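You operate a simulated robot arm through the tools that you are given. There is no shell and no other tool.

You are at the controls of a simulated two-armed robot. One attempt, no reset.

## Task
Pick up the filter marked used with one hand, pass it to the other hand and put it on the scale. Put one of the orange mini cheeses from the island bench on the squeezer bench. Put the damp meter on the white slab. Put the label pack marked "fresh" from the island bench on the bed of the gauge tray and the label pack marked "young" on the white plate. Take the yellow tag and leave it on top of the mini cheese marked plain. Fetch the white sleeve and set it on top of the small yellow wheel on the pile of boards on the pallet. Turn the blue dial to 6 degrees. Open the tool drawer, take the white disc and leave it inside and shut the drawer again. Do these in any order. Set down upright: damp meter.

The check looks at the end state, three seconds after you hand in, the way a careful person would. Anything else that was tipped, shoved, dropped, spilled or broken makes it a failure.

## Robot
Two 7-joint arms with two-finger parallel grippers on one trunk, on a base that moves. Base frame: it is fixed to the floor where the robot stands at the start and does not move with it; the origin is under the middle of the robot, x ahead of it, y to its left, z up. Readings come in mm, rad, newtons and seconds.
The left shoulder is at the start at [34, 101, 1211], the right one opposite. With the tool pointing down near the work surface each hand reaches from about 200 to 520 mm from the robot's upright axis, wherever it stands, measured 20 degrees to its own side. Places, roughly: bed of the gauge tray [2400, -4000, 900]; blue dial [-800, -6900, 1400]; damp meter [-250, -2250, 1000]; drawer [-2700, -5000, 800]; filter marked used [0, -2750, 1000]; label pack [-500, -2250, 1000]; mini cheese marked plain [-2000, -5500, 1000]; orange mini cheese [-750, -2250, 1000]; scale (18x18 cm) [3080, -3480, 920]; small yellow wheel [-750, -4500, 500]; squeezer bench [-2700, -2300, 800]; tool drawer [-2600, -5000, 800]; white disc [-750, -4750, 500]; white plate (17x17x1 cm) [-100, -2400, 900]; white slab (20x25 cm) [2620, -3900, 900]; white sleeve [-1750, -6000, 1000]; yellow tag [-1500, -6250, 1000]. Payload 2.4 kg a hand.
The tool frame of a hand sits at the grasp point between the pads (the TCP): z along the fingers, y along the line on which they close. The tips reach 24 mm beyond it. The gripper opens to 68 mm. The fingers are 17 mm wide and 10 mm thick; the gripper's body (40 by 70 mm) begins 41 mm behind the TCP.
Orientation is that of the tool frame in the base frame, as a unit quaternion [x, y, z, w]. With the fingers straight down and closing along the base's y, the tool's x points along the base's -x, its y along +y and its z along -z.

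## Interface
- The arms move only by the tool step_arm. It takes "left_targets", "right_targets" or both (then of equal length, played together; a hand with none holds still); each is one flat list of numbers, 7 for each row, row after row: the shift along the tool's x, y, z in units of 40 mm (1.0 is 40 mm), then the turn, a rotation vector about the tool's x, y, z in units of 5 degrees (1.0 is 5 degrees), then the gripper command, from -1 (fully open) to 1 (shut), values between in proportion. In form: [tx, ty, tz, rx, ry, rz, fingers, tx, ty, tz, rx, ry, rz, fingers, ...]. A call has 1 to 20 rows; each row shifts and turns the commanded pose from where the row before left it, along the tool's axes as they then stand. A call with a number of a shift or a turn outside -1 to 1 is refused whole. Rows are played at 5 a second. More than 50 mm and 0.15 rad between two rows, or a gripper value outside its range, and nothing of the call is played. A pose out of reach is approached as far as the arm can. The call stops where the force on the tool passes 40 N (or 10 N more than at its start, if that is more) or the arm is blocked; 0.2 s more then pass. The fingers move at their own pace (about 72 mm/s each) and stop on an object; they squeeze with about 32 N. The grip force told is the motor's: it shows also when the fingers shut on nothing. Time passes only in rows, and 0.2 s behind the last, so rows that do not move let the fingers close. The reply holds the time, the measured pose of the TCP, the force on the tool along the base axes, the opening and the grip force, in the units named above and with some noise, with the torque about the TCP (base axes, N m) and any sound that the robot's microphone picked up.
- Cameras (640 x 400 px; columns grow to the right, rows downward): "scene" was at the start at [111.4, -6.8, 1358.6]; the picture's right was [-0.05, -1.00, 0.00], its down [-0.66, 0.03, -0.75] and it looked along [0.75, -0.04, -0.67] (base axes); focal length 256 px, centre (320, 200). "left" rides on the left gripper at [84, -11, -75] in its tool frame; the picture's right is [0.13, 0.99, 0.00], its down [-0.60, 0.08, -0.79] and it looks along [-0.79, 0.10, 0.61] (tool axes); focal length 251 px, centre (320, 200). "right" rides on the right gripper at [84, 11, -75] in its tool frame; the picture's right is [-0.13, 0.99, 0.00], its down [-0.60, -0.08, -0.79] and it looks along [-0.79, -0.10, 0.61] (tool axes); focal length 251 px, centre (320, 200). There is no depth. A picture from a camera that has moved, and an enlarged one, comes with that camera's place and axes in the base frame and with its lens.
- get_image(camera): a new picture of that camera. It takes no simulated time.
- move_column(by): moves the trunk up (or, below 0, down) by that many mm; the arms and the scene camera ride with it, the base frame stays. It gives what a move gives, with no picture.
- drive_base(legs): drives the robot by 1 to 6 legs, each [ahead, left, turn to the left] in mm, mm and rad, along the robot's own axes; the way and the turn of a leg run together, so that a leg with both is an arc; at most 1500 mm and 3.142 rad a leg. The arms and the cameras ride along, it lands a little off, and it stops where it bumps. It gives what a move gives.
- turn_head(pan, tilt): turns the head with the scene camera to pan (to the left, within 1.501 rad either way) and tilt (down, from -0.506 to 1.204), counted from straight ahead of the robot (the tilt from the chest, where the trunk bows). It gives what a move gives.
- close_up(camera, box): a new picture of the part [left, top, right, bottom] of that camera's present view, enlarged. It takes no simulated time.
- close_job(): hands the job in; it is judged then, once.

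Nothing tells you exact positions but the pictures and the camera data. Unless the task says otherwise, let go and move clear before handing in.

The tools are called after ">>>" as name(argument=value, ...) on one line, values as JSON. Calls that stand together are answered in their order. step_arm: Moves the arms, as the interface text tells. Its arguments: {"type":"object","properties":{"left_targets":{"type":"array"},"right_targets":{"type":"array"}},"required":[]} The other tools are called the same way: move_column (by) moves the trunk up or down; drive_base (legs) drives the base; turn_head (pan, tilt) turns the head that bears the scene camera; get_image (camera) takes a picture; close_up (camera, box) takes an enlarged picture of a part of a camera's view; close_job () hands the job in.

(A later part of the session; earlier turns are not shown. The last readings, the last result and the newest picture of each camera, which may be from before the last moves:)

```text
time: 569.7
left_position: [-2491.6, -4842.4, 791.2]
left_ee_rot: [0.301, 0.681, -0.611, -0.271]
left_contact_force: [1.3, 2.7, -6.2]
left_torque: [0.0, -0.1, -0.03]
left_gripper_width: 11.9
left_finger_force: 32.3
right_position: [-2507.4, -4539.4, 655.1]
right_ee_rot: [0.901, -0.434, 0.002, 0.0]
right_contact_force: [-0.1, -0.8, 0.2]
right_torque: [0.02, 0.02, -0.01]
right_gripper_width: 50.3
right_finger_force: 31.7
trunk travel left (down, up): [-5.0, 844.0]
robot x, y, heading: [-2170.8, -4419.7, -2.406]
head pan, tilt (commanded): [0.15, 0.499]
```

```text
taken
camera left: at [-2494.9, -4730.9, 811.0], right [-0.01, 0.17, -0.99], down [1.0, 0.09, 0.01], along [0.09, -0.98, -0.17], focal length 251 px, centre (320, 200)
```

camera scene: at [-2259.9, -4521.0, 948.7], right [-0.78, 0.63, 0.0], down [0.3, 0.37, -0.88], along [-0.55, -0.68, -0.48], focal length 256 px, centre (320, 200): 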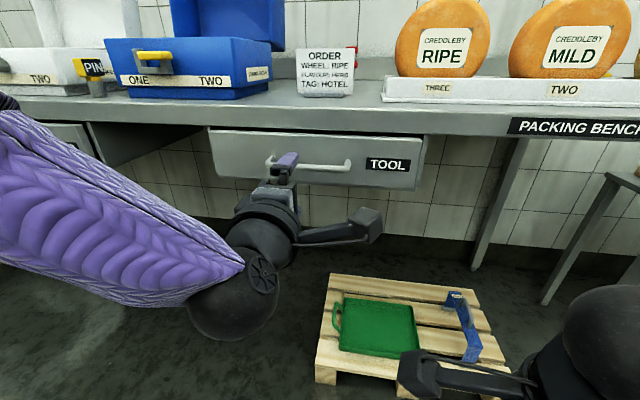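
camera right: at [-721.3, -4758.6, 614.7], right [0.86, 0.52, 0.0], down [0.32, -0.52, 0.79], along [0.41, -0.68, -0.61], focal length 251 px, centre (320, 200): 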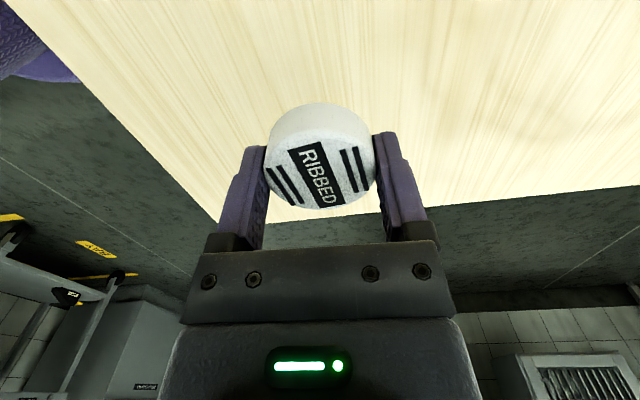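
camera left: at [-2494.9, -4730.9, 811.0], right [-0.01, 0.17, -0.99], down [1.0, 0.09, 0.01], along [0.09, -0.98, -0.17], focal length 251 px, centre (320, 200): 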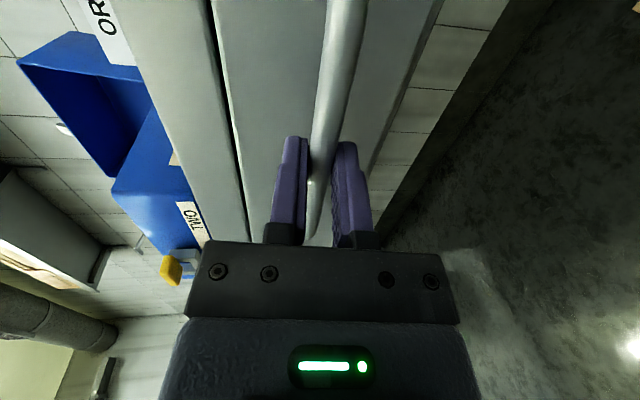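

The bar is gripped (12 mm). Pulling the drawer open by driving back.

>>> drive_base(legs=[[-160, 0, 0]])

>>> get_image(camera="scene")

>>> get_image(camera="left")

```text
time: 571.2
left_position: [-2373.0, -4734.9, 790.9]
left_ee_rot: [0.299, 0.681, -0.611, -0.271]
left_contact_force: [8.9, -7.0, -8.0]
left_torque: [-0.01, -0.17, 0.26]
left_gripper_width: 11.6
left_finger_force: 32.1
right_position: [-2389.8, -4432.2, 653.7]
right_ee_rot: [0.901, -0.434, 0.002, 0.0]
right_contact_force: [-0.2, 0.1, -1.1]
right_torque: [0.02, 0.01, 0.0]
right_gripper_width: 50.4
right_finger_force: 31.9
trunk travel left (down, up): [-5.0, 844.0]
robot x, y, heading: [-2052.3, -4314.1, -2.408]
head pan, tilt (commanded): [0.15, 0.499]
```

```text
taken
camera scene: at [-2211.9, -4479.0, 948.5], right [-0.78, 0.63, 0.0], down [0.3, 0.37, -0.88], along [-0.55, -0.68, -0.48], focal length 256 px, centre (320, 200)
```

scene: 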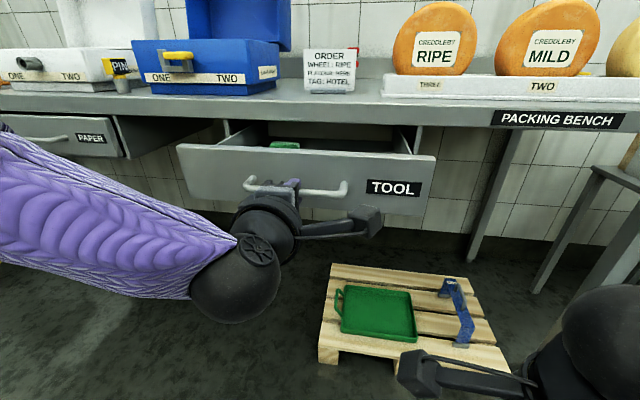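

```text
taken
camera left: at [-2376.5, -4624.7, 811.1], right [-0.01, 0.17, -0.99], down [1.0, 0.09, 0.0], along [0.09, -0.98, -0.17], focal length 251 px, centre (320, 200)
```

left: 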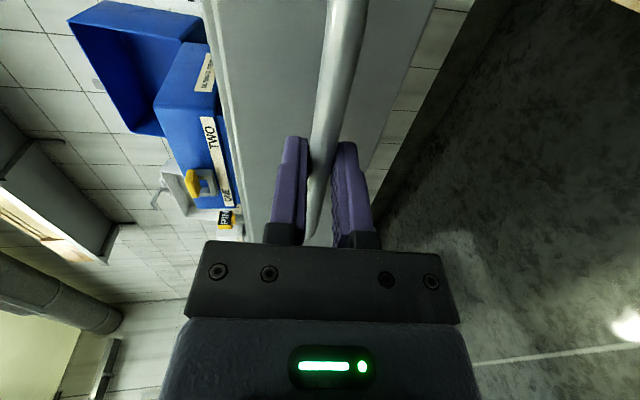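

The drawer opens smoothly. Pulling 60 mm more.

>>> drive_base(legs=[[-60, 0, 0]])

>>> get_image(camera="scene")

```text
time: 572.1
left_position: [-2329.7, -4695.2, 790.6]
left_ee_rot: [0.299, 0.681, -0.612, -0.269]
left_contact_force: [5.3, -4.2, -4.5]
left_torque: [0.02, -0.13, -0.19]
left_gripper_width: 11.7
left_finger_force: 32.1
right_position: [-2345.1, -4390.2, 653.7]
right_ee_rot: [0.902, -0.433, 0.001, 0.0]
right_contact_force: [1.1, 0.7, -0.6]
right_torque: [-0.02, 0.02, 0.0]
right_gripper_width: 50.2
right_finger_force: 31.8
trunk travel left (down, up): [-5.0, 844.0]
robot x, y, heading: [-2007.4, -4273.4, -2.401]
head pan, tilt (commanded): [0.15, 0.499]
```

```text
taken
camera scene: at [-2167.3, -4438.1, 948.6], right [-0.78, 0.63, 0.0], down [0.3, 0.37, -0.88], along [-0.55, -0.68, -0.48], focal length 256 px, centre (320, 200)
```

scene: 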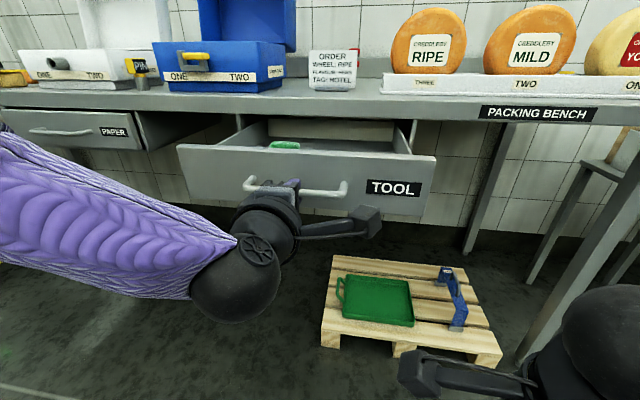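

The drawer is open about 220 mm. Releasing the handle, backing off, and raising the trunk to look into the drawer.

>>> step_arm(left_targets=[0, 0, 0, 0, 0, 0, 0.2, 0, 0, 0, 0, 0, 0, -1, 0, 0, 0, 0, 0, 0, -1, 0, 0, 0, 0, 0, 0, -1])

>>> drive_base(legs=[[-120, 0, 0]])

>>> move_column(by=300)

>>> turn_head(pan=0.1, tilt=0.65)

>>> get_image(camera="scene")

```text
time: 573.1
left_position: [-2327.9, -4694.3, 791.7]
left_ee_rot: [0.298, 0.681, -0.612, -0.269]
left_contact_force: [0.3, -0.1, 0.8]
left_torque: [0.01, 0.03, 0.0]
left_gripper_width: 68.1
left_finger_force: 0.0
right_position: [-2346.2, -4390.6, 655.1]
right_ee_rot: [0.902, -0.433, 0.001, -0.001]
right_contact_force: [0.6, -0.1, -0.1]
right_torque: [-0.04, -0.01, 0.0]
right_gripper_width: 50.3
right_finger_force: 31.6
trunk travel left (down, up): [-5.0, 844.0]
robot x, y, heading: [-2008.9, -4271.7, -2.404]
head pan, tilt (commanded): [0.15, 0.499]
```

```text
time: 574.4
left_position: [-2243.5, -4614.6, 791.3]
left_ee_rot: [0.3, 0.68, -0.611, -0.271]
left_contact_force: [0.8, 0.1, 0.4]
left_torque: [0.0, 0.01, 0.03]
left_gripper_width: 68.2
left_finger_force: 0.1
right_position: [-2259.2, -4311.2, 654.8]
right_ee_rot: [0.9, -0.435, 0.002, 0.0]
right_contact_force: [0.7, -0.3, -0.8]
right_torque: [0.01, 0.02, 0.01]
right_gripper_width: 50.4
right_finger_force: 32.5
trunk travel left (down, up): [-5.0, 844.0]
robot x, y, heading: [-1923.6, -4193.4, -2.401]
head pan, tilt (commanded): [0.15, 0.499]
```

```text
time: 577.4
left_position: [-2244.8, -4614.1, 1090.5]
left_ee_rot: [0.3, 0.681, -0.611, -0.27]
left_contact_force: [1.4, 0.5, -0.9]
left_torque: [0.01, 0.01, -0.01]
left_gripper_width: 68.0
left_finger_force: 0.1
right_position: [-2259.9, -4311.9, 953.7]
right_ee_rot: [0.901, -0.435, 0.001, 0.0]
right_contact_force: [0.0, -0.6, -1.5]
right_torque: [0.04, 0.03, -0.01]
right_gripper_width: 50.1
right_finger_force: 31.6
trunk travel left (down, up): [-305.0, 544.0]
robot x, y, heading: [-1919.8, -4193.1, -2.404]
head pan, tilt (commanded): [0.15, 0.499]
```

```text
time: 578.1
left_position: [-2242.9, -4614.5, 1091.0]
left_ee_rot: [0.3, 0.68, -0.611, -0.271]
left_contact_force: [0.2, -0.4, -0.7]
left_torque: [0.07, 0.02, 0.0]
left_gripper_width: 68.1
left_finger_force: 0.1
right_position: [-2257.6, -4311.3, 955.4]
right_ee_rot: [0.901, -0.435, 0.002, 0.001]
right_contact_force: [0.1, 0.7, 0.3]
right_torque: [-0.03, -0.01, -0.04]
right_gripper_width: 50.1
right_finger_force: 32.2
trunk travel left (down, up): [-305.0, 544.0]
robot x, y, heading: [-1919.4, -4192.4, -2.404]
head pan, tilt (commanded): [0.099, 0.649]
```

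```text
taken
camera scene: at [-2016.0, -4292.1, 1244.2], right [-0.74, 0.67, 0.0], down [0.41, 0.45, -0.8], along [-0.53, -0.59, -0.6], focal length 256 px, centre (320, 200)
```

scene: 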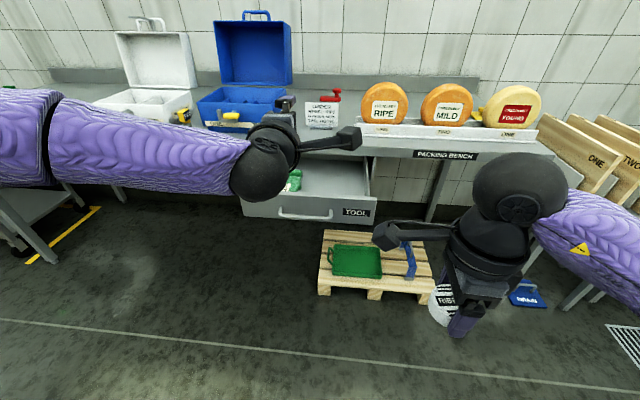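

>>> close_up(camera="scene", box=[220, 140, 420, 240])

```text
3.20 times, centred on (320, 190) of scene
camera zoom: at [-2016.0, -4292.1, 1244.2], right [-0.74, 0.67, 0.0], down [0.41, 0.45, -0.8], along [-0.53, -0.59, -0.6], focal length 821 px, centre (320, 232)
```

zoom: 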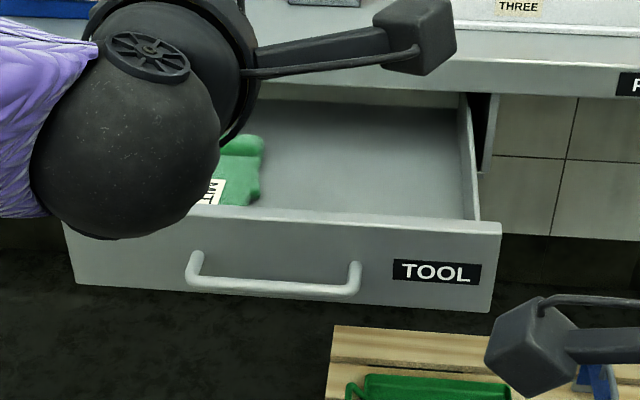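

The drawer holds a green mitt on its left; its right half is empty. I'll bring the left hand back to its compact vertical pose, then move so the right hand is over the right half of the drawer.

>>> step_arm(left_targets=[0, 0.18, -0.3, -1, 0, 0, -1, 0, 0.179, -0.3, -1, 0, 0, -1, 0, 0.177, -0.27, -1, 0, 0, -1, 0, 0.174, -0.2, -1, 0, 0, -1, 0, 0.169, -0.1, -1, 0, 0, -1, 0, 0.163, 0.0, -1, 0, 0, -1, 0, 0.156, 0.05, -1, 0, 0, -1, 0, 0.147, 0.103, -1, 0, 0, -1, 0, 0.138, 0.116, -1, 0, 0, -1, 0, 0.127, 0.127, -1, 0, 0, -1, 0, 0.116, 0.138, -1, 0, 0, -1, 0, 0.15, 0.1, -1, 0, 0, -1, 0, 0.15, 0.1, -1, 0, 0, -1, 0, 0.2, 0.1, -1, 0, 0, -1, 0, 0.2, 0.1, -1, 0, 0, -1, 0, 0.2, 0.1, -1, 0, 0, -1, 0, 0.2, 0.1, -0.8, 0, 0, -1])

>>> drive_base(legs=[[0, 140, 0], [250, 0, 0]])

>>> turn_head(pan=-0.15, tilt=1.0)

>>> get_image(camera="scene")

```text
time: 581.7
left_position: [-2170.7, -4548.5, 994.5]
left_ee_rot: [0.405, 0.915, 0.001, -0.001]
left_contact_force: [-0.1, -0.1, 0.3]
left_torque: [0.01, -0.02, -0.02]
left_gripper_width: 68.0
left_finger_force: 0.0
right_position: [-2259.3, -4310.4, 955.0]
right_ee_rot: [0.901, -0.435, 0.001, 0.0]
right_contact_force: [-0.1, -0.3, 0.2]
right_torque: [0.02, -0.01, -0.01]
right_gripper_width: 50.0
right_finger_force: 31.9
trunk travel left (down, up): [-305.0, 544.0]
robot x, y, heading: [-1922.9, -4195.9, -2.406]
head pan, tilt (commanded): [0.099, 0.649]
```

```text
time: 584.4
left_position: [-2263.9, -4817.8, 993.5]
left_ee_rot: [0.405, 0.914, 0.001, 0.0]
left_contact_force: [-0.5, 0.3, 0.5]
left_torque: [-0.01, 0.0, 0.0]
left_gripper_width: 68.0
left_finger_force: 0.0
right_position: [-2351.6, -4579.8, 954.6]
right_ee_rot: [0.9, -0.436, 0.002, 0.0]
right_contact_force: [-0.9, 0.6, 0.1]
right_torque: [-0.03, 0.02, -0.02]
right_gripper_width: 50.2
right_finger_force: 31.9
trunk travel left (down, up): [-305.0, 544.0]
robot x, y, heading: [-2012.3, -4459.1, -2.412]
head pan, tilt (commanded): [0.099, 0.649]
```

```text
time: 585.2
left_position: [-2265.3, -4819.3, 993.4]
left_ee_rot: [0.405, 0.914, 0.001, 0.0]
left_contact_force: [-0.4, 1.3, 0.5]
left_torque: [0.0, 0.01, 0.03]
left_gripper_width: 67.7
left_finger_force: 0.1
right_position: [-2352.3, -4580.8, 954.2]
right_ee_rot: [0.9, -0.436, 0.002, 0.0]
right_contact_force: [-1.2, -0.4, 0.2]
right_torque: [-0.01, -0.01, -0.02]
right_gripper_width: 50.1
right_finger_force: 31.9
trunk travel left (down, up): [-305.0, 544.0]
robot x, y, heading: [-2009.7, -4461.3, -2.41]
head pan, tilt (commanded): [-0.15, 1.0]
```

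```text
taken
camera scene: at [-2108.7, -4536.8, 1216.5], right [-0.55, 0.83, 0.0], down [0.7, 0.46, -0.54], along [-0.45, -0.3, -0.84], focal length 256 px, centre (320, 200)
```

scene: 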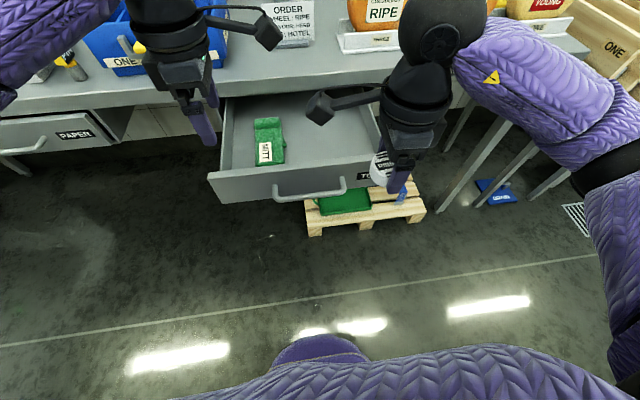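

I see the drawer interior well: mitt at left, free space at right. Moving ahead 100 mm and bringing the disc over the free part.

>>> drive_base(legs=[[100, 0, 0]])

>>> step_arm(right_targets=[0.24, 0.75, 0, 0, 0, 0, 1, 0.24, 0.75, 0, 0, 0, 0, 1, 0.24, 0.75, 0, 0, 0, 0, 1])

>>> get_image(camera="scene")

>>> get_image(camera="right")

```text
time: 586.4
left_position: [-2339.9, -4886.4, 994.2]
left_ee_rot: [0.405, 0.914, 0.001, -0.001]
left_contact_force: [0.6, 0.0, -1.0]
left_torque: [-0.01, -0.01, 0.0]
left_gripper_width: 67.8
left_finger_force: 0.1
right_position: [-2427.2, -4649.0, 955.2]
right_ee_rot: [0.9, -0.437, 0.002, -0.001]
right_contact_force: [-0.3, 0.0, 0.2]
right_torque: [-0.01, 0.02, 0.0]
right_gripper_width: 50.0
right_finger_force: 31.6
trunk travel left (down, up): [-305.0, 544.0]
robot x, y, heading: [-2087.1, -4531.4, -2.407]
head pan, tilt (commanded): [-0.15, 1.0]
```

```text
time: 587.2
left_position: [-2339.7, -4886.0, 995.2]
left_ee_rot: [0.405, 0.914, 0.001, 0.0]
left_contact_force: [0.7, -0.5, 0.2]
left_torque: [0.01, -0.01, 0.02]
left_gripper_width: 68.0
left_finger_force: 0.1
right_position: [-2478.9, -4727.5, 953.5]
right_ee_rot: [0.901, -0.435, 0.001, 0.001]
right_contact_force: [0.1, 0.2, -0.3]
right_torque: [0.01, 0.0, 0.02]
right_gripper_width: 50.4
right_finger_force: 31.9
trunk travel left (down, up): [-305.0, 544.0]
robot x, y, heading: [-2090.7, -4530.3, -2.408]
head pan, tilt (commanded): [-0.15, 1.0]
```

```text
taken
camera scene: at [-2183.6, -4604.5, 1216.4], right [-0.55, 0.83, 0.0], down [0.7, 0.46, -0.54], along [-0.45, -0.3, -0.84], focal length 256 px, centre (320, 200)
```

scene: 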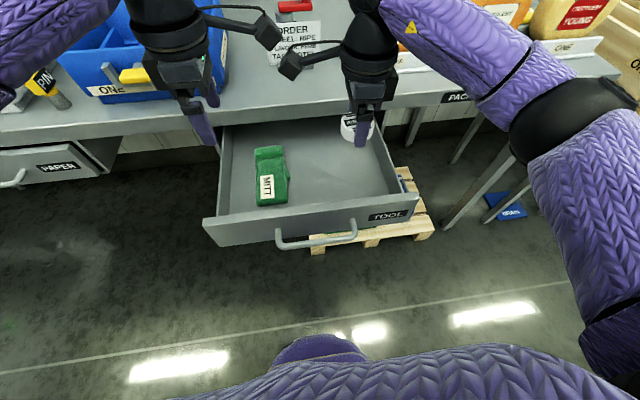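

```text
taken
camera right: at [-2435.7, -4799.8, 1028.4], right [-0.86, -0.51, 0.0], down [-0.31, 0.52, 0.79], along [-0.41, 0.68, -0.61], focal length 251 px, centre (320, 200)
```

right: 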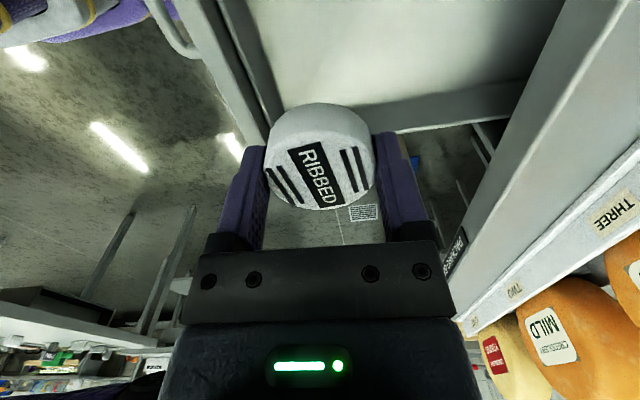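

The disc is over the drawer's free right half, 64 mm from its side wall. Shifting 25 mm deeper and descending into the drawer.

>>> step_arm(right_targets=[0.1, 0.6, 0, 0, 0, 0, 1, 0, 0, 0.9, 0, 0, 0, 1, 0, 0, 0.9, 0, 0, 0, 1, 0, 0, 0.9, 0, 0, 0, 1])

>>> get_image(camera="scene")

>>> get_image(camera="right")

```text
time: 588.2
left_position: [-2340.8, -4887.4, 993.2]
left_ee_rot: [0.405, 0.914, 0.001, 0.0]
left_contact_force: [-0.3, -0.3, 0.4]
left_torque: [0.0, 0.03, 0.01]
left_gripper_width: 67.9
left_finger_force: 0.2
right_position: [-2495.5, -4744.8, 845.5]
right_ee_rot: [0.9, -0.436, 0.001, -0.001]
right_contact_force: [0.6, 0.3, -0.3]
right_torque: [0.01, 0.03, 0.02]
right_gripper_width: 50.1
right_finger_force: 32.2
trunk travel left (down, up): [-305.0, 544.0]
robot x, y, heading: [-2089.2, -4532.0, -2.412]
head pan, tilt (commanded): [-0.15, 1.0]
```

```text
taken
camera scene: at [-2183.6, -4604.4, 1216.4], right [-0.55, 0.83, 0.0], down [0.7, 0.46, -0.54], along [-0.45, -0.3, -0.84], focal length 256 px, centre (320, 200)
```

scene: 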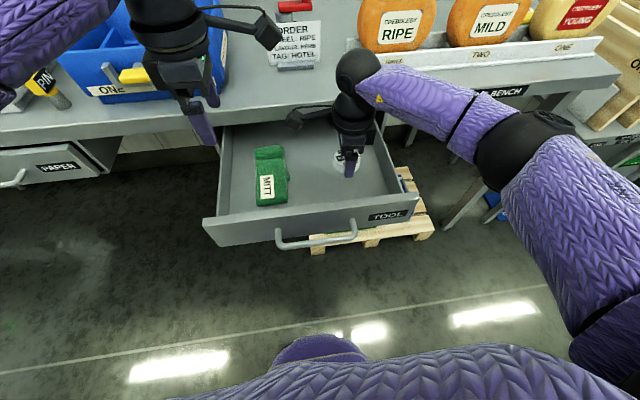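

```text
taken
camera right: at [-2452.2, -4817.1, 921.9], right [-0.86, -0.51, 0.0], down [-0.31, 0.52, 0.79], along [-0.41, 0.68, -0.61], focal length 251 px, centre (320, 200)
```

right: 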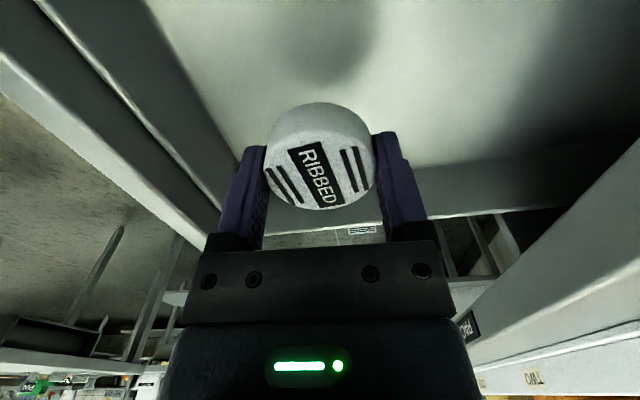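

>>> step_arm(right_targets=[0, 0, 0.7, 0, 0, 0, 1, 0, 0, 0.3, 0, 0, 0, 1, 0, 0, 0.15, 0, 0, 0, 1, 0, 0, 0.1, 0, 0, 0, 1])

>>> get_image(camera="right")

```text
time: 589.2
left_position: [-2339.3, -4885.9, 994.1]
left_ee_rot: [0.406, 0.914, 0.001, 0.0]
left_contact_force: [-0.2, 0.4, -0.7]
left_torque: [-0.01, 0.02, 0.02]
left_gripper_width: 68.1
left_finger_force: 0.1
right_position: [-2495.1, -4745.1, 796.4]
right_ee_rot: [0.9, -0.437, 0.002, -0.001]
right_contact_force: [0.0, -0.2, 0.2]
right_torque: [0.02, 0.0, -0.01]
right_gripper_width: 50.3
right_finger_force: 32.2
trunk travel left (down, up): [-305.0, 544.0]
robot x, y, heading: [-2085.1, -4531.7, -2.405]
head pan, tilt (commanded): [-0.15, 1.0]
```

```text
taken
camera right: at [-2452.0, -4818.3, 872.6], right [-0.86, -0.51, 0.0], down [-0.32, 0.52, 0.79], along [-0.41, 0.68, -0.61], focal length 251 px, centre (320, 200)
```

right: 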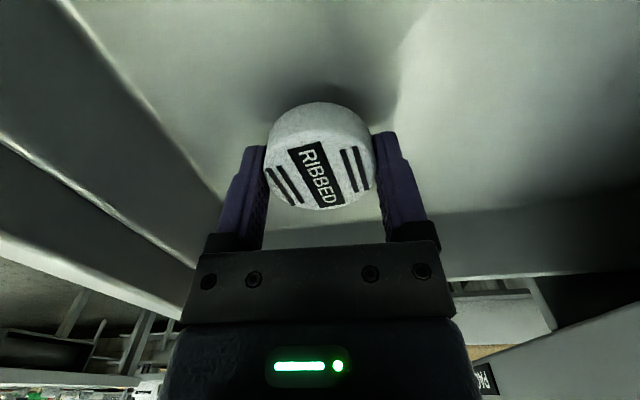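

>>> step_arm(right_targets=[0, 0, 0.08, 0, 0, 0, 1, 0, 0, 0.08, 0, 0, 0, 1, 0, 0, 0.08, 0, 0, 0, 1])

```text
time: 590.0
left_position: [-2340.7, -4886.0, 993.8]
left_ee_rot: [0.406, 0.914, 0.001, 0.0]
left_contact_force: [0.3, 0.4, 0.3]
left_torque: [0.0, 0.0, 0.0]
left_gripper_width: 68.0
left_finger_force: 0.1
right_position: [-2496.4, -4745.9, 788.7]
right_ee_rot: [0.9, -0.436, 0.001, 0.0]
right_contact_force: [0.1, -0.5, -0.7]
right_torque: [0.02, -0.03, -0.01]
right_gripper_width: 50.3
right_finger_force: 32.2
trunk travel left (down, up): [-305.0, 544.0]
robot x, y, heading: [-2088.5, -4530.4, -2.407]
head pan, tilt (commanded): [-0.15, 1.0]
```

>>> step_arm(right_targets=[0, 0, 0.08, 0, 0, 0, 1, 0, 0, 0.08, 0, 0, 0, 1])

>>> get_image(camera="right")

```text
time: 590.6
left_position: [-2340.0, -4885.8, 993.7]
left_ee_rot: [0.405, 0.914, 0.001, -0.001]
left_contact_force: [0.1, -0.5, 0.4]
left_torque: [-0.01, 0.0, 0.0]
left_gripper_width: 68.0
left_finger_force: 0.0
right_position: [-2495.1, -4745.4, 782.1]
right_ee_rot: [0.9, -0.437, 0.002, 0.001]
right_contact_force: [-0.4, 0.8, 9.0]
right_torque: [0.16, -0.06, -0.02]
right_gripper_width: 50.2
right_finger_force: 31.8
trunk travel left (down, up): [-305.0, 544.0]
robot x, y, heading: [-2089.9, -4528.5, -2.406]
head pan, tilt (commanded): [-0.15, 1.0]
```

```text
taken
camera right: at [-2452.4, -4818.1, 857.7], right [-0.86, -0.51, 0.0], down [-0.31, 0.53, 0.79], along [-0.41, 0.68, -0.61], focal length 251 px, centre (320, 200)
```

right: 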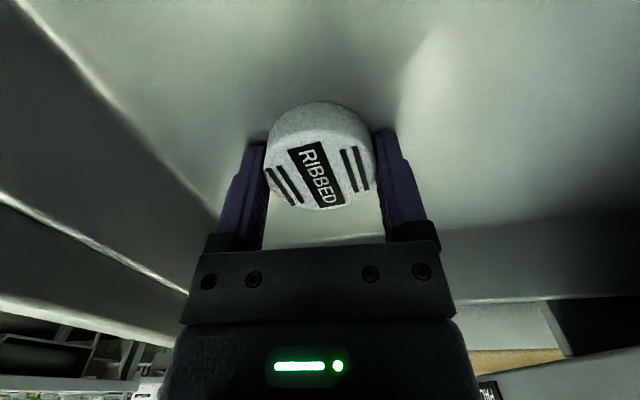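

Contact with the drawer floor. Raising 2 mm and releasing the disc, then lifting straight out.

>>> step_arm(right_targets=[0, 0, -0.05, 0, 0, 0, 1, 0, 0, 0, 0, 0, 0, -0.6, 0, 0, 0, 0, 0, 0, -1, 0, 0, -0.05, 0, 0, 0, -1, 0, 0, 0, 0, 0, 0, -1])

>>> get_image(camera="right")

```text
time: 591.8
left_position: [-2340.4, -4884.9, 993.7]
left_ee_rot: [0.405, 0.914, 0.001, -0.001]
left_contact_force: [-0.2, 0.3, 0.5]
left_torque: [0.01, -0.02, 0.01]
left_gripper_width: 67.8
left_finger_force: 0.2
right_position: [-2494.4, -4746.2, 784.8]
right_ee_rot: [0.9, -0.436, 0.001, -0.001]
right_contact_force: [0.4, 1.4, -0.1]
right_torque: [-0.01, 0.0, 0.0]
right_gripper_width: 68.2
right_finger_force: 0.0
trunk travel left (down, up): [-305.0, 544.0]
robot x, y, heading: [-2091.3, -4533.7, -2.404]
head pan, tilt (commanded): [-0.15, 1.0]
```

```text
taken
camera right: at [-2451.8, -4818.2, 860.5], right [-0.86, -0.51, 0.0], down [-0.31, 0.52, 0.79], along [-0.41, 0.68, -0.61], focal length 251 px, centre (320, 200)
```

right: 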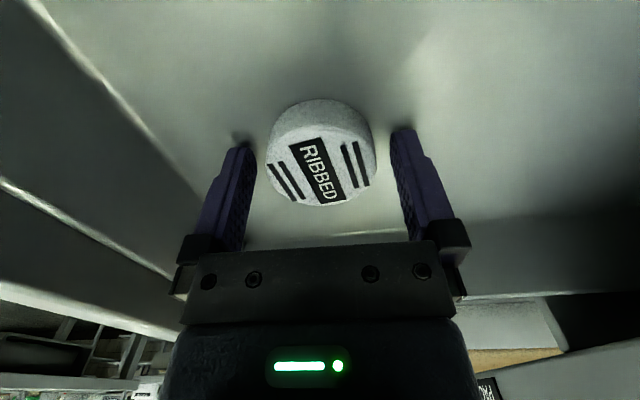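

>>> step_arm(right_targets=[0, 0, -0.6, 0, 0, 0, -1, 0, 0, -0.9, 0, 0, 0, -1, 0, 0, -0.9, 0, 0, 0, -1, 0, 0, -0.9, 0, 0, 0, -1, 0, 0, -0.9, 0, 0, 0, -1, 0, -0.8, 0, 0, 0, 0, -1, 0, -0.8, 0, 0, 0, 0, -1, 0, -0.8, 0, 0, 0, 0, -1])

>>> get_image(camera="scene")

```text
time: 593.6
left_position: [-2340.3, -4886.4, 993.5]
left_ee_rot: [0.404, 0.915, 0.001, -0.001]
left_contact_force: [0.6, 0.4, 0.0]
left_torque: [0.01, 0.01, -0.02]
left_gripper_width: 68.0
left_finger_force: 0.1
right_position: [-2422.0, -4682.0, 953.6]
right_ee_rot: [0.9, -0.436, 0.001, 0.0]
right_contact_force: [0.0, 0.2, 0.2]
right_torque: [0.03, -0.02, -0.01]
right_gripper_width: 68.0
right_finger_force: 0.1
trunk travel left (down, up): [-305.0, 544.0]
robot x, y, heading: [-2089.1, -4531.7, -2.408]
head pan, tilt (commanded): [-0.15, 1.0]
```

```text
taken
camera scene: at [-2183.5, -4604.3, 1216.5], right [-0.55, 0.83, 0.0], down [0.7, 0.46, -0.54], along [-0.45, -0.3, -0.84], focal length 256 px, centre (320, 200)
```

scene: 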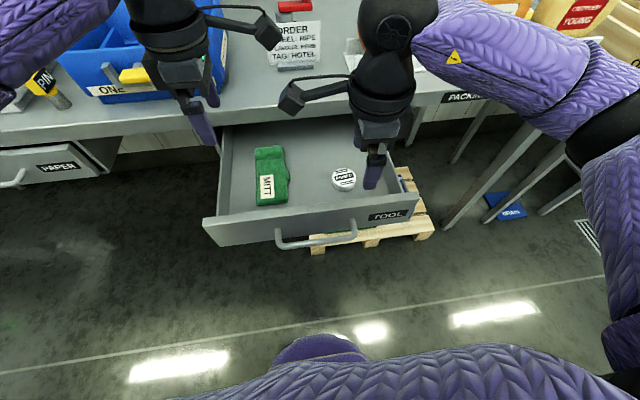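

The disc (RIBBED) lies in the drawer beside the mitt. To shut it, I'll back off, line the closed left hand up in front of the handle, and push by driving.

>>> drive_base(legs=[[-240, 0, 0], [0, -134, 0]])

>>> step_arm(left_targets=[0, 0, 0.9, 0, 0, 0, 1, 0, 0, 0.9, 0, 0, 0, 1, 0, 0, 0.9, 0, 0, 0, 1, 0, 0, 0.9, 0, 0, 0, 1, 0, 0, 0.9, 0, 0, 0, 1, 0, 0, 0.3, 0, 0, 0, 1])

>>> turn_head(pan=0.15, tilt=0.85)

>>> get_image(camera="scene")

>>> get_image(camera="left")

```text
time: 596.2
left_position: [-2252.9, -4628.6, 993.7]
left_ee_rot: [0.404, 0.915, 0.001, 0.0]
left_contact_force: [0.0, -0.3, -0.6]
left_torque: [-0.02, 0.0, 0.01]
left_gripper_width: 67.8
left_finger_force: 0.1
right_position: [-2334.9, -4425.9, 952.2]
right_ee_rot: [0.901, -0.434, 0.002, -0.001]
right_contact_force: [-1.0, 0.3, -0.3]
right_torque: [0.0, 0.03, 0.02]
right_gripper_width: 68.2
right_finger_force: 0.1
trunk travel left (down, up): [-305.0, 544.0]
robot x, y, heading: [-2001.9, -4273.2, -2.404]
head pan, tilt (commanded): [-0.15, 1.0]
```

```text
time: 597.6
left_position: [-2253.2, -4627.2, 800.9]
left_ee_rot: [0.404, 0.915, 0.002, 0.0]
left_contact_force: [-0.1, 0.0, -1.1]
left_torque: [0.01, 0.04, -0.06]
left_gripper_width: 0.0
left_finger_force: 24.2
right_position: [-2336.1, -4425.8, 953.8]
right_ee_rot: [0.901, -0.433, 0.002, 0.0]
right_contact_force: [1.4, -0.4, 0.6]
right_torque: [0.0, -0.02, -0.01]
right_gripper_width: 67.9
right_finger_force: 0.1
trunk travel left (down, up): [-305.0, 544.0]
robot x, y, heading: [-2005.2, -4277.1, -2.407]
head pan, tilt (commanded): [-0.15, 1.0]
```

```text
time: 598.5
left_position: [-2253.0, -4626.4, 801.2]
left_ee_rot: [0.404, 0.915, 0.002, 0.0]
left_contact_force: [0.1, -0.3, -0.4]
left_torque: [0.0, -0.01, 0.01]
left_gripper_width: 0.0
left_finger_force: 23.6
right_position: [-2336.4, -4425.5, 954.3]
right_ee_rot: [0.9, -0.435, 0.001, 0.0]
right_contact_force: [-0.8, 0.8, 0.9]
right_torque: [0.01, 0.01, -0.01]
right_gripper_width: 68.1
right_finger_force: 0.1
trunk travel left (down, up): [-305.0, 544.0]
robot x, y, heading: [-2005.0, -4274.7, -2.404]
head pan, tilt (commanded): [0.15, 0.85]
```

```text
taken
camera scene: at [-2088.0, -4367.9, 1227.5], right [-0.77, 0.63, 0.0], down [0.48, 0.58, -0.66], along [-0.42, -0.51, -0.75], focal length 256 px, centre (320, 200)
```

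scene: 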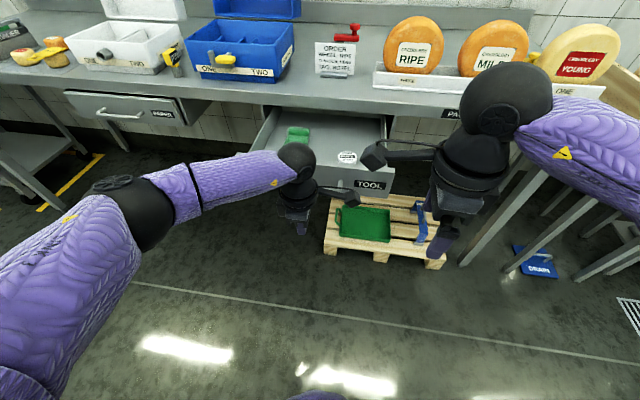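

```text
taken
camera left: at [-2317.9, -4573.3, 876.8], right [0.65, 0.76, 0.0], down [0.47, -0.4, 0.79], along [0.61, -0.51, -0.61], focal length 251 px, centre (320, 200)
```

left: 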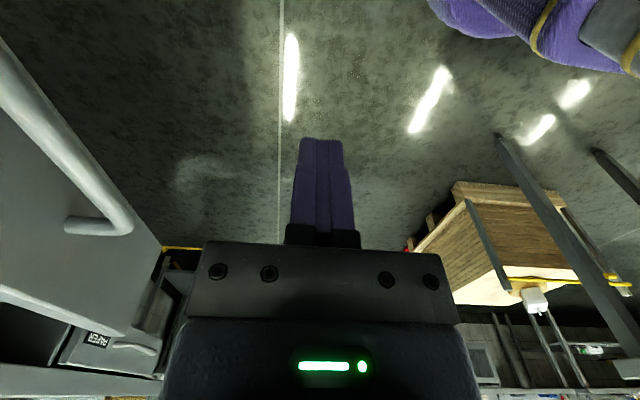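

The closed fingers are right in front of the bar, about 85 mm from contact. Lowering slightly and pushing in steps.

>>> step_arm(left_targets=[0, 0, 0.2, 0, 0, 0, 1])

>>> drive_base(legs=[[130, 0, 0]])

>>> get_image(camera="scene")

>>> get_image(camera="left")

```text
time: 598.9
left_position: [-2252.2, -4625.8, 792.6]
left_ee_rot: [0.404, 0.915, 0.001, 0.0]
left_contact_force: [-0.4, 1.0, 0.9]
left_torque: [0.0, 0.04, -0.04]
left_gripper_width: 0.2
left_finger_force: 23.8
right_position: [-2336.5, -4426.8, 954.4]
right_ee_rot: [0.9, -0.435, 0.001, 0.0]
right_contact_force: [-0.2, 0.7, -0.1]
right_torque: [-0.01, 0.02, 0.02]
right_gripper_width: 67.9
right_finger_force: 0.0
trunk travel left (down, up): [-305.0, 544.0]
robot x, y, heading: [-2005.7, -4272.4, -2.404]
head pan, tilt (commanded): [0.15, 0.85]
```

```text
time: 600.1
left_position: [-2350.4, -4714.0, 791.3]
left_ee_rot: [0.404, 0.915, 0.001, 0.0]
left_contact_force: [-0.1, 0.6, 0.0]
left_torque: [0.0, -0.03, -0.03]
left_gripper_width: 0.1
left_finger_force: 23.5
right_position: [-2431.9, -4515.7, 952.9]
right_ee_rot: [0.9, -0.435, 0.002, -0.001]
right_contact_force: [0.0, -0.1, 0.0]
right_torque: [0.02, 0.02, -0.01]
right_gripper_width: 68.0
right_finger_force: 0.1
trunk travel left (down, up): [-305.0, 544.0]
robot x, y, heading: [-2096.8, -4363.1, -2.408]
head pan, tilt (commanded): [0.15, 0.85]
```

```text
taken
camera scene: at [-2184.7, -4455.2, 1227.5], right [-0.77, 0.63, 0.0], down [0.48, 0.58, -0.66], along [-0.42, -0.51, -0.75], focal length 256 px, centre (320, 200)
```

scene: 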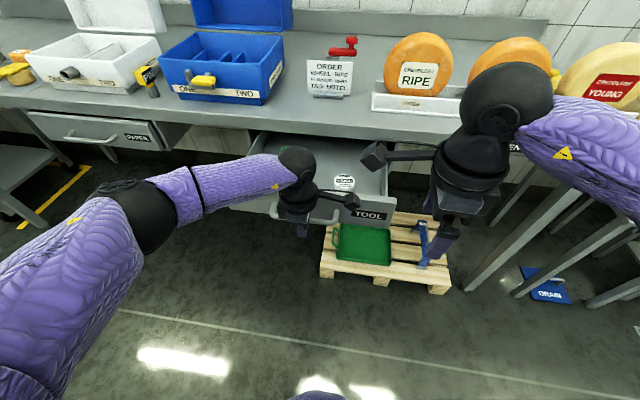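

```text
taken
camera left: at [-2414.7, -4660.2, 869.2], right [0.65, 0.76, 0.0], down [0.46, -0.4, 0.79], along [0.6, -0.51, -0.61], focal length 251 px, centre (320, 200)
```

left: 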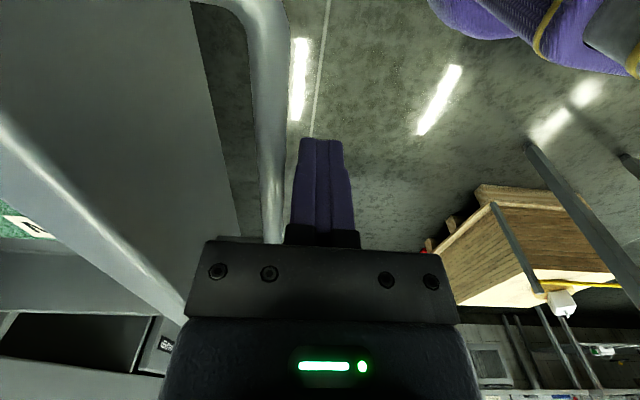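

The drawer is being pushed easily. Continuing.

>>> drive_base(legs=[[120, 0, 0]])

>>> get_image(camera="left")

>>> get_image(camera="scene")

```text
time: 601.4
left_position: [-2438.5, -4795.0, 792.2]
left_ee_rot: [0.404, 0.915, 0.001, -0.001]
left_contact_force: [0.4, -0.8, 0.0]
left_torque: [0.03, 0.04, -0.01]
left_gripper_width: 0.0
left_finger_force: 24.1
right_position: [-2519.9, -4592.0, 953.6]
right_ee_rot: [0.9, -0.435, 0.001, -0.001]
right_contact_force: [-0.6, -0.2, -0.1]
right_torque: [-0.02, -0.03, -0.04]
right_gripper_width: 68.0
right_finger_force: 0.0
trunk travel left (down, up): [-305.0, 544.0]
robot x, y, heading: [-2182.1, -4438.6, -2.41]
head pan, tilt (commanded): [0.15, 0.85]
```

```text
taken
camera left: at [-2502.9, -4740.2, 869.1], right [0.65, 0.76, 0.0], down [0.46, -0.4, 0.79], along [0.61, -0.51, -0.61], focal length 251 px, centre (320, 200)
```

left: 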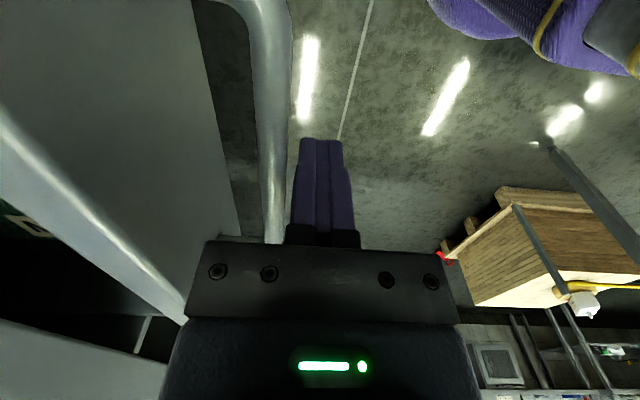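

```text
taken
camera scene: at [-2273.0, -4535.1, 1227.5], right [-0.77, 0.63, 0.0], down [0.48, 0.58, -0.66], along [-0.42, -0.51, -0.75], focal length 256 px, centre (320, 200)
```

scene: 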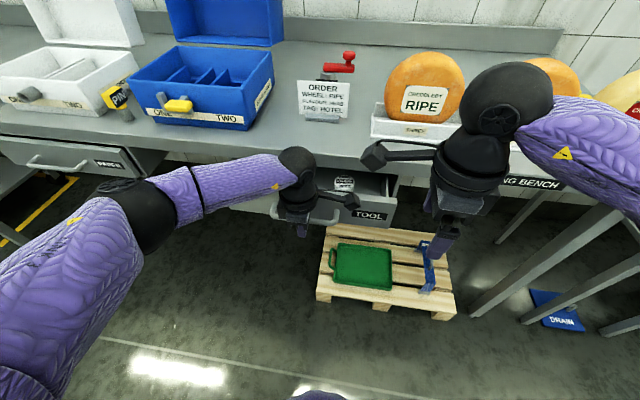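

>>> drive_base(legs=[[40, 0, 0]])

>>> close_up(camera="scene", box=[220, 120, 440, 260])

>>> get_image(camera="left")

```text
time: 602.2
left_position: [-2468.0, -4821.4, 793.4]
left_ee_rot: [0.405, 0.914, 0.001, -0.001]
left_contact_force: [-0.2, -0.1, 0.3]
left_torque: [0.01, 0.0, 0.05]
left_gripper_width: 0.0
left_finger_force: 24.1
right_position: [-2549.5, -4618.5, 953.7]
right_ee_rot: [0.9, -0.435, 0.001, -0.001]
right_contact_force: [0.2, -0.3, 0.7]
right_torque: [-0.03, 0.01, 0.03]
right_gripper_width: 68.1
right_finger_force: 0.2
trunk travel left (down, up): [-305.0, 544.0]
robot x, y, heading: [-2215.1, -4466.0, -2.406]
head pan, tilt (commanded): [0.15, 0.85]
```

```text
2.86 times, centred on (330, 190) of scene
camera zoom: at [-2302.6, -4561.8, 1227.5], right [-0.77, 0.63, 0.0], down [0.48, 0.58, -0.66], along [-0.42, -0.51, -0.75], focal length 733 px, centre (291, 229)
```

zoom: 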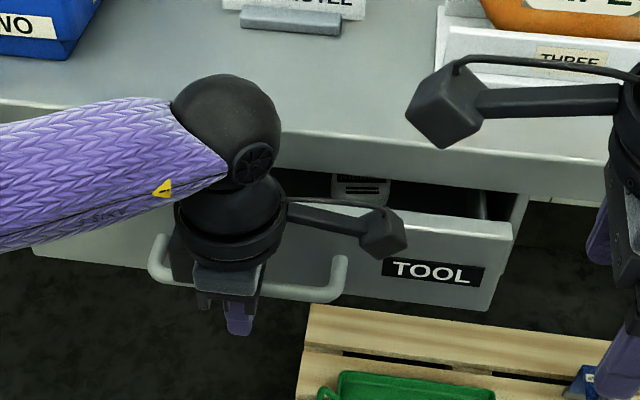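

```text
taken
camera left: at [-2532.5, -4766.8, 869.0], right [0.65, 0.76, 0.0], down [0.46, -0.4, 0.79], along [0.6, -0.51, -0.61], focal length 251 px, centre (320, 200)
```

left: 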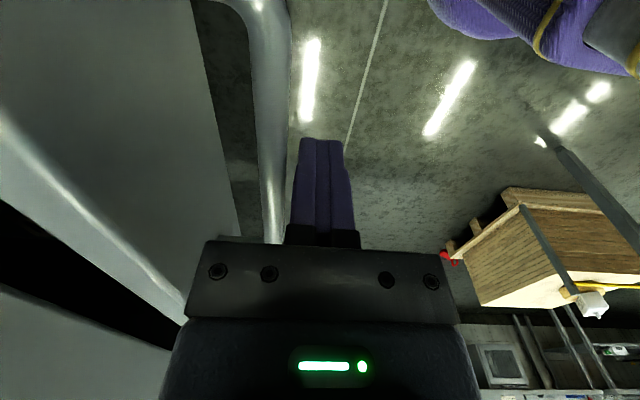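

>>> drive_base(legs=[[14, 0, 0]])

>>> close_up(camera="scene", box=[220, 120, 440, 260])

```text
time: 603.0
left_position: [-2479.1, -4830.1, 794.3]
left_ee_rot: [0.405, 0.914, 0.001, 0.0]
left_contact_force: [0.1, 0.3, 0.5]
left_torque: [-0.03, 0.03, 0.0]
left_gripper_width: 0.2
left_finger_force: 23.4
right_position: [-2560.2, -4628.6, 954.1]
right_ee_rot: [0.9, -0.436, 0.002, 0.001]
right_contact_force: [0.1, 0.3, -0.1]
right_torque: [0.02, -0.03, -0.02]
right_gripper_width: 67.8
right_finger_force: 0.1
trunk travel left (down, up): [-305.0, 544.0]
robot x, y, heading: [-2226.8, -4475.8, -2.41]
head pan, tilt (commanded): [0.15, 0.85]
```

```text
2.86 times, centred on (330, 190) of scene
camera zoom: at [-2313.1, -4571.2, 1227.5], right [-0.77, 0.63, 0.0], down [0.48, 0.58, -0.66], along [-0.42, -0.51, -0.75], focal length 733 px, centre (291, 229)
```

zoom: 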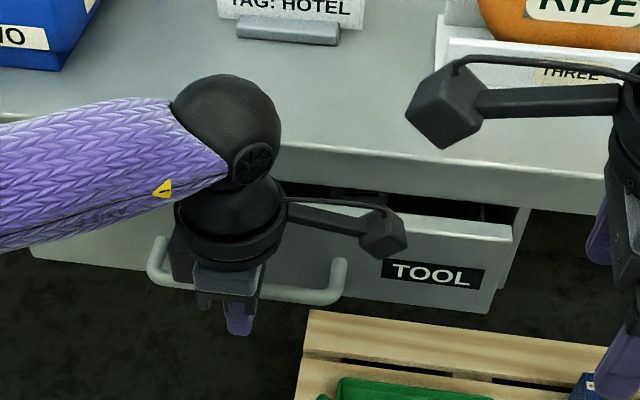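

>>> drive_base(legs=[[12, 0, 0]])

>>> close_up(camera="scene", box=[220, 120, 440, 260])

>>> get_image(camera="left")

```text
time: 603.8
left_position: [-2488.3, -4837.1, 793.2]
left_ee_rot: [0.406, 0.914, 0.0, -0.001]
left_contact_force: [0.0, 0.1, -0.3]
left_torque: [0.01, -0.01, 0.0]
left_gripper_width: 0.0
left_finger_force: 23.6
right_position: [-2569.2, -4636.9, 954.0]
right_ee_rot: [0.9, -0.436, 0.003, 0.001]
right_contact_force: [0.8, 0.8, -0.4]
right_torque: [0.01, -0.04, -0.02]
right_gripper_width: 68.0
right_finger_force: 0.0
trunk travel left (down, up): [-305.0, 544.0]
robot x, y, heading: [-2236.2, -4486.3, -2.408]
head pan, tilt (commanded): [0.15, 0.85]
```

```text
2.86 times, centred on (330, 190) of scene
camera zoom: at [-2321.9, -4579.2, 1227.5], right [-0.77, 0.63, 0.0], down [0.48, 0.58, -0.66], along [-0.42, -0.51, -0.75], focal length 733 px, centre (291, 229)
```

zoom: 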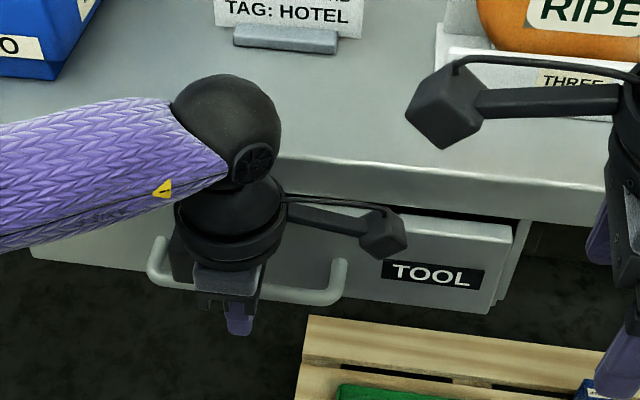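

```text
taken
camera left: at [-2551.9, -4784.0, 869.0], right [0.65, 0.76, 0.0], down [0.46, -0.4, 0.79], along [0.6, -0.51, -0.61], focal length 251 px, centre (320, 200)
```

left: 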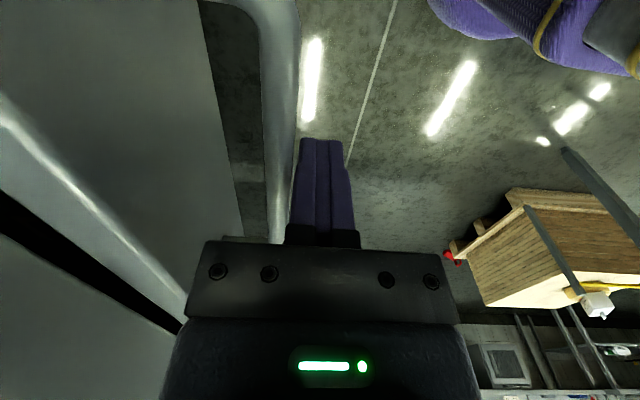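

>>> drive_base(legs=[[8, 0, 0]])

>>> close_up(camera="scene", box=[220, 120, 440, 260])

```text
time: 604.9
left_position: [-2489.5, -4839.2, 793.4]
left_ee_rot: [0.406, 0.914, 0.004, 0.0]
left_contact_force: [13.1, 8.5, 16.4]
left_torque: [-0.11, 0.11, 0.05]
left_gripper_width: 0.0
left_finger_force: 23.1
right_position: [-2572.3, -4642.2, 955.4]
right_ee_rot: [0.901, -0.434, 0.001, 0.001]
right_contact_force: [-0.4, -0.9, -0.7]
right_torque: [0.0, 0.0, 0.0]
right_gripper_width: 68.0
right_finger_force: 0.1
trunk travel left (down, up): [-305.0, 544.0]
robot x, y, heading: [-2242.5, -4485.7, -2.406]
head pan, tilt (commanded): [0.15, 0.85]
stopped in leg 1: the force on the tool passed its limit at 41 N (the readings are from after the stop); the commanded pose is now the measured one
```

```text
2.86 times, centred on (330, 190) of scene
camera zoom: at [-2324.6, -4582.2, 1227.9], right [-0.77, 0.63, 0.0], down [0.47, 0.58, -0.66], along [-0.42, -0.51, -0.75], focal length 733 px, centre (291, 229)
```

zoom: 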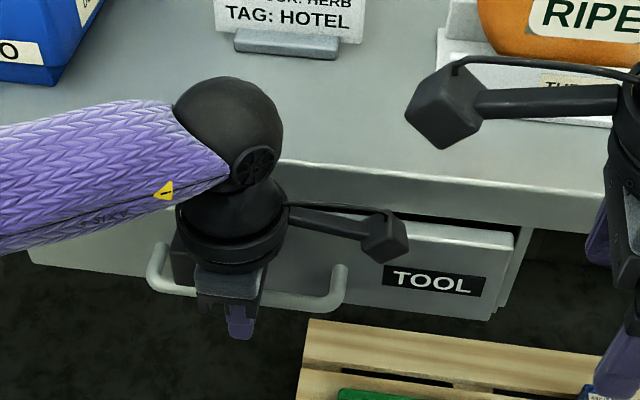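

The push ended with resistance, so the drawer should be shut. Backing off and raising the hand to check that it is flush like the PAPER drawer.

>>> drive_base(legs=[[-150, 0, 0]])

>>> step_arm(left_targets=[0, 0.5, -0.9, 0, 0, 0, 1, 0, 0.5, -0.9, 0, 0, 0, 1, 0, 0.5, -0.9, 0, 0, 0, 1, 0, 0, -0.9, 0, 0, 0, 1, 0, 0, -0.9, 0, 0, 0, -1])

>>> turn_head(pan=0.25, tilt=0.75)

>>> get_image(camera="scene")

```text
time: 606.3
left_position: [-2379.6, -4738.2, 792.6]
left_ee_rot: [0.408, 0.913, 0.005, 0.001]
left_contact_force: [-0.4, 0.6, 0.4]
left_torque: [0.02, 0.06, -0.02]
left_gripper_width: 0.1
left_finger_force: 23.3
right_position: [-2463.2, -4539.9, 954.0]
right_ee_rot: [0.899, -0.438, 0.002, 0.0]
right_contact_force: [-0.6, -0.1, 0.5]
right_torque: [-0.01, -0.03, 0.01]
right_gripper_width: 68.3
right_finger_force: 0.1
trunk travel left (down, up): [-305.0, 544.0]
robot x, y, heading: [-2128.1, -4391.4, -2.412]
head pan, tilt (commanded): [0.15, 0.85]
```

```text
time: 607.4
left_position: [-2332.4, -4701.7, 940.2]
left_ee_rot: [0.404, 0.915, 0.007, 0.012]
left_contact_force: [2.2, -4.1, -3.8]
left_torque: [0.1, -0.07, 0.12]
left_gripper_width: 36.6
left_finger_force: 0.0
right_position: [-2462.0, -4543.4, 957.6]
right_ee_rot: [0.9, -0.436, 0.006, 0.009]
right_contact_force: [-1.6, 3.5, 4.2]
right_torque: [-0.65, -0.42, 0.02]
right_gripper_width: 68.3
right_finger_force: 0.1
trunk travel left (down, up): [-305.0, 544.0]
robot x, y, heading: [-2130.3, -4387.3, -2.412]
head pan, tilt (commanded): [0.15, 0.85]
stopped in row 5 (right hand): the force on the tool passed its limit at 67 N (the readings are from after the stop); the commanded pose is now the measured one
```

```text
time: 608.0
left_position: [-2333.9, -4701.9, 940.2]
left_ee_rot: [0.404, 0.915, 0.007, 0.012]
left_contact_force: [3.0, -7.2, -7.2]
left_torque: [0.17, -0.18, 0.25]
left_gripper_width: 68.0
left_finger_force: 0.1
right_position: [-2463.3, -4542.4, 958.5]
right_ee_rot: [0.9, -0.436, 0.006, 0.009]
right_contact_force: [-3.3, 7.6, 7.4]
right_torque: [-1.14, -0.65, 0.16]
right_gripper_width: 68.1
right_finger_force: 0.0
trunk travel left (down, up): [-305.0, 544.0]
robot x, y, heading: [-2125.6, -4387.8, -2.409]
head pan, tilt (commanded): [0.25, 0.75]
```

```text
taken
camera scene: at [-2211.9, -4491.6, 1235.6], right [-0.83, 0.56, 0.0], down [0.38, 0.57, -0.73], along [-0.41, -0.61, -0.68], focal length 256 px, centre (320, 200)
```

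scene: 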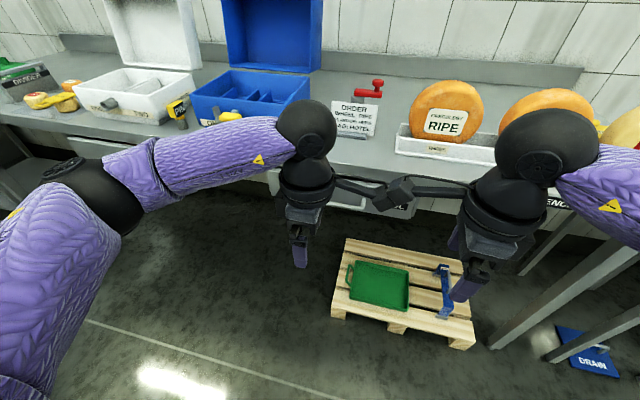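

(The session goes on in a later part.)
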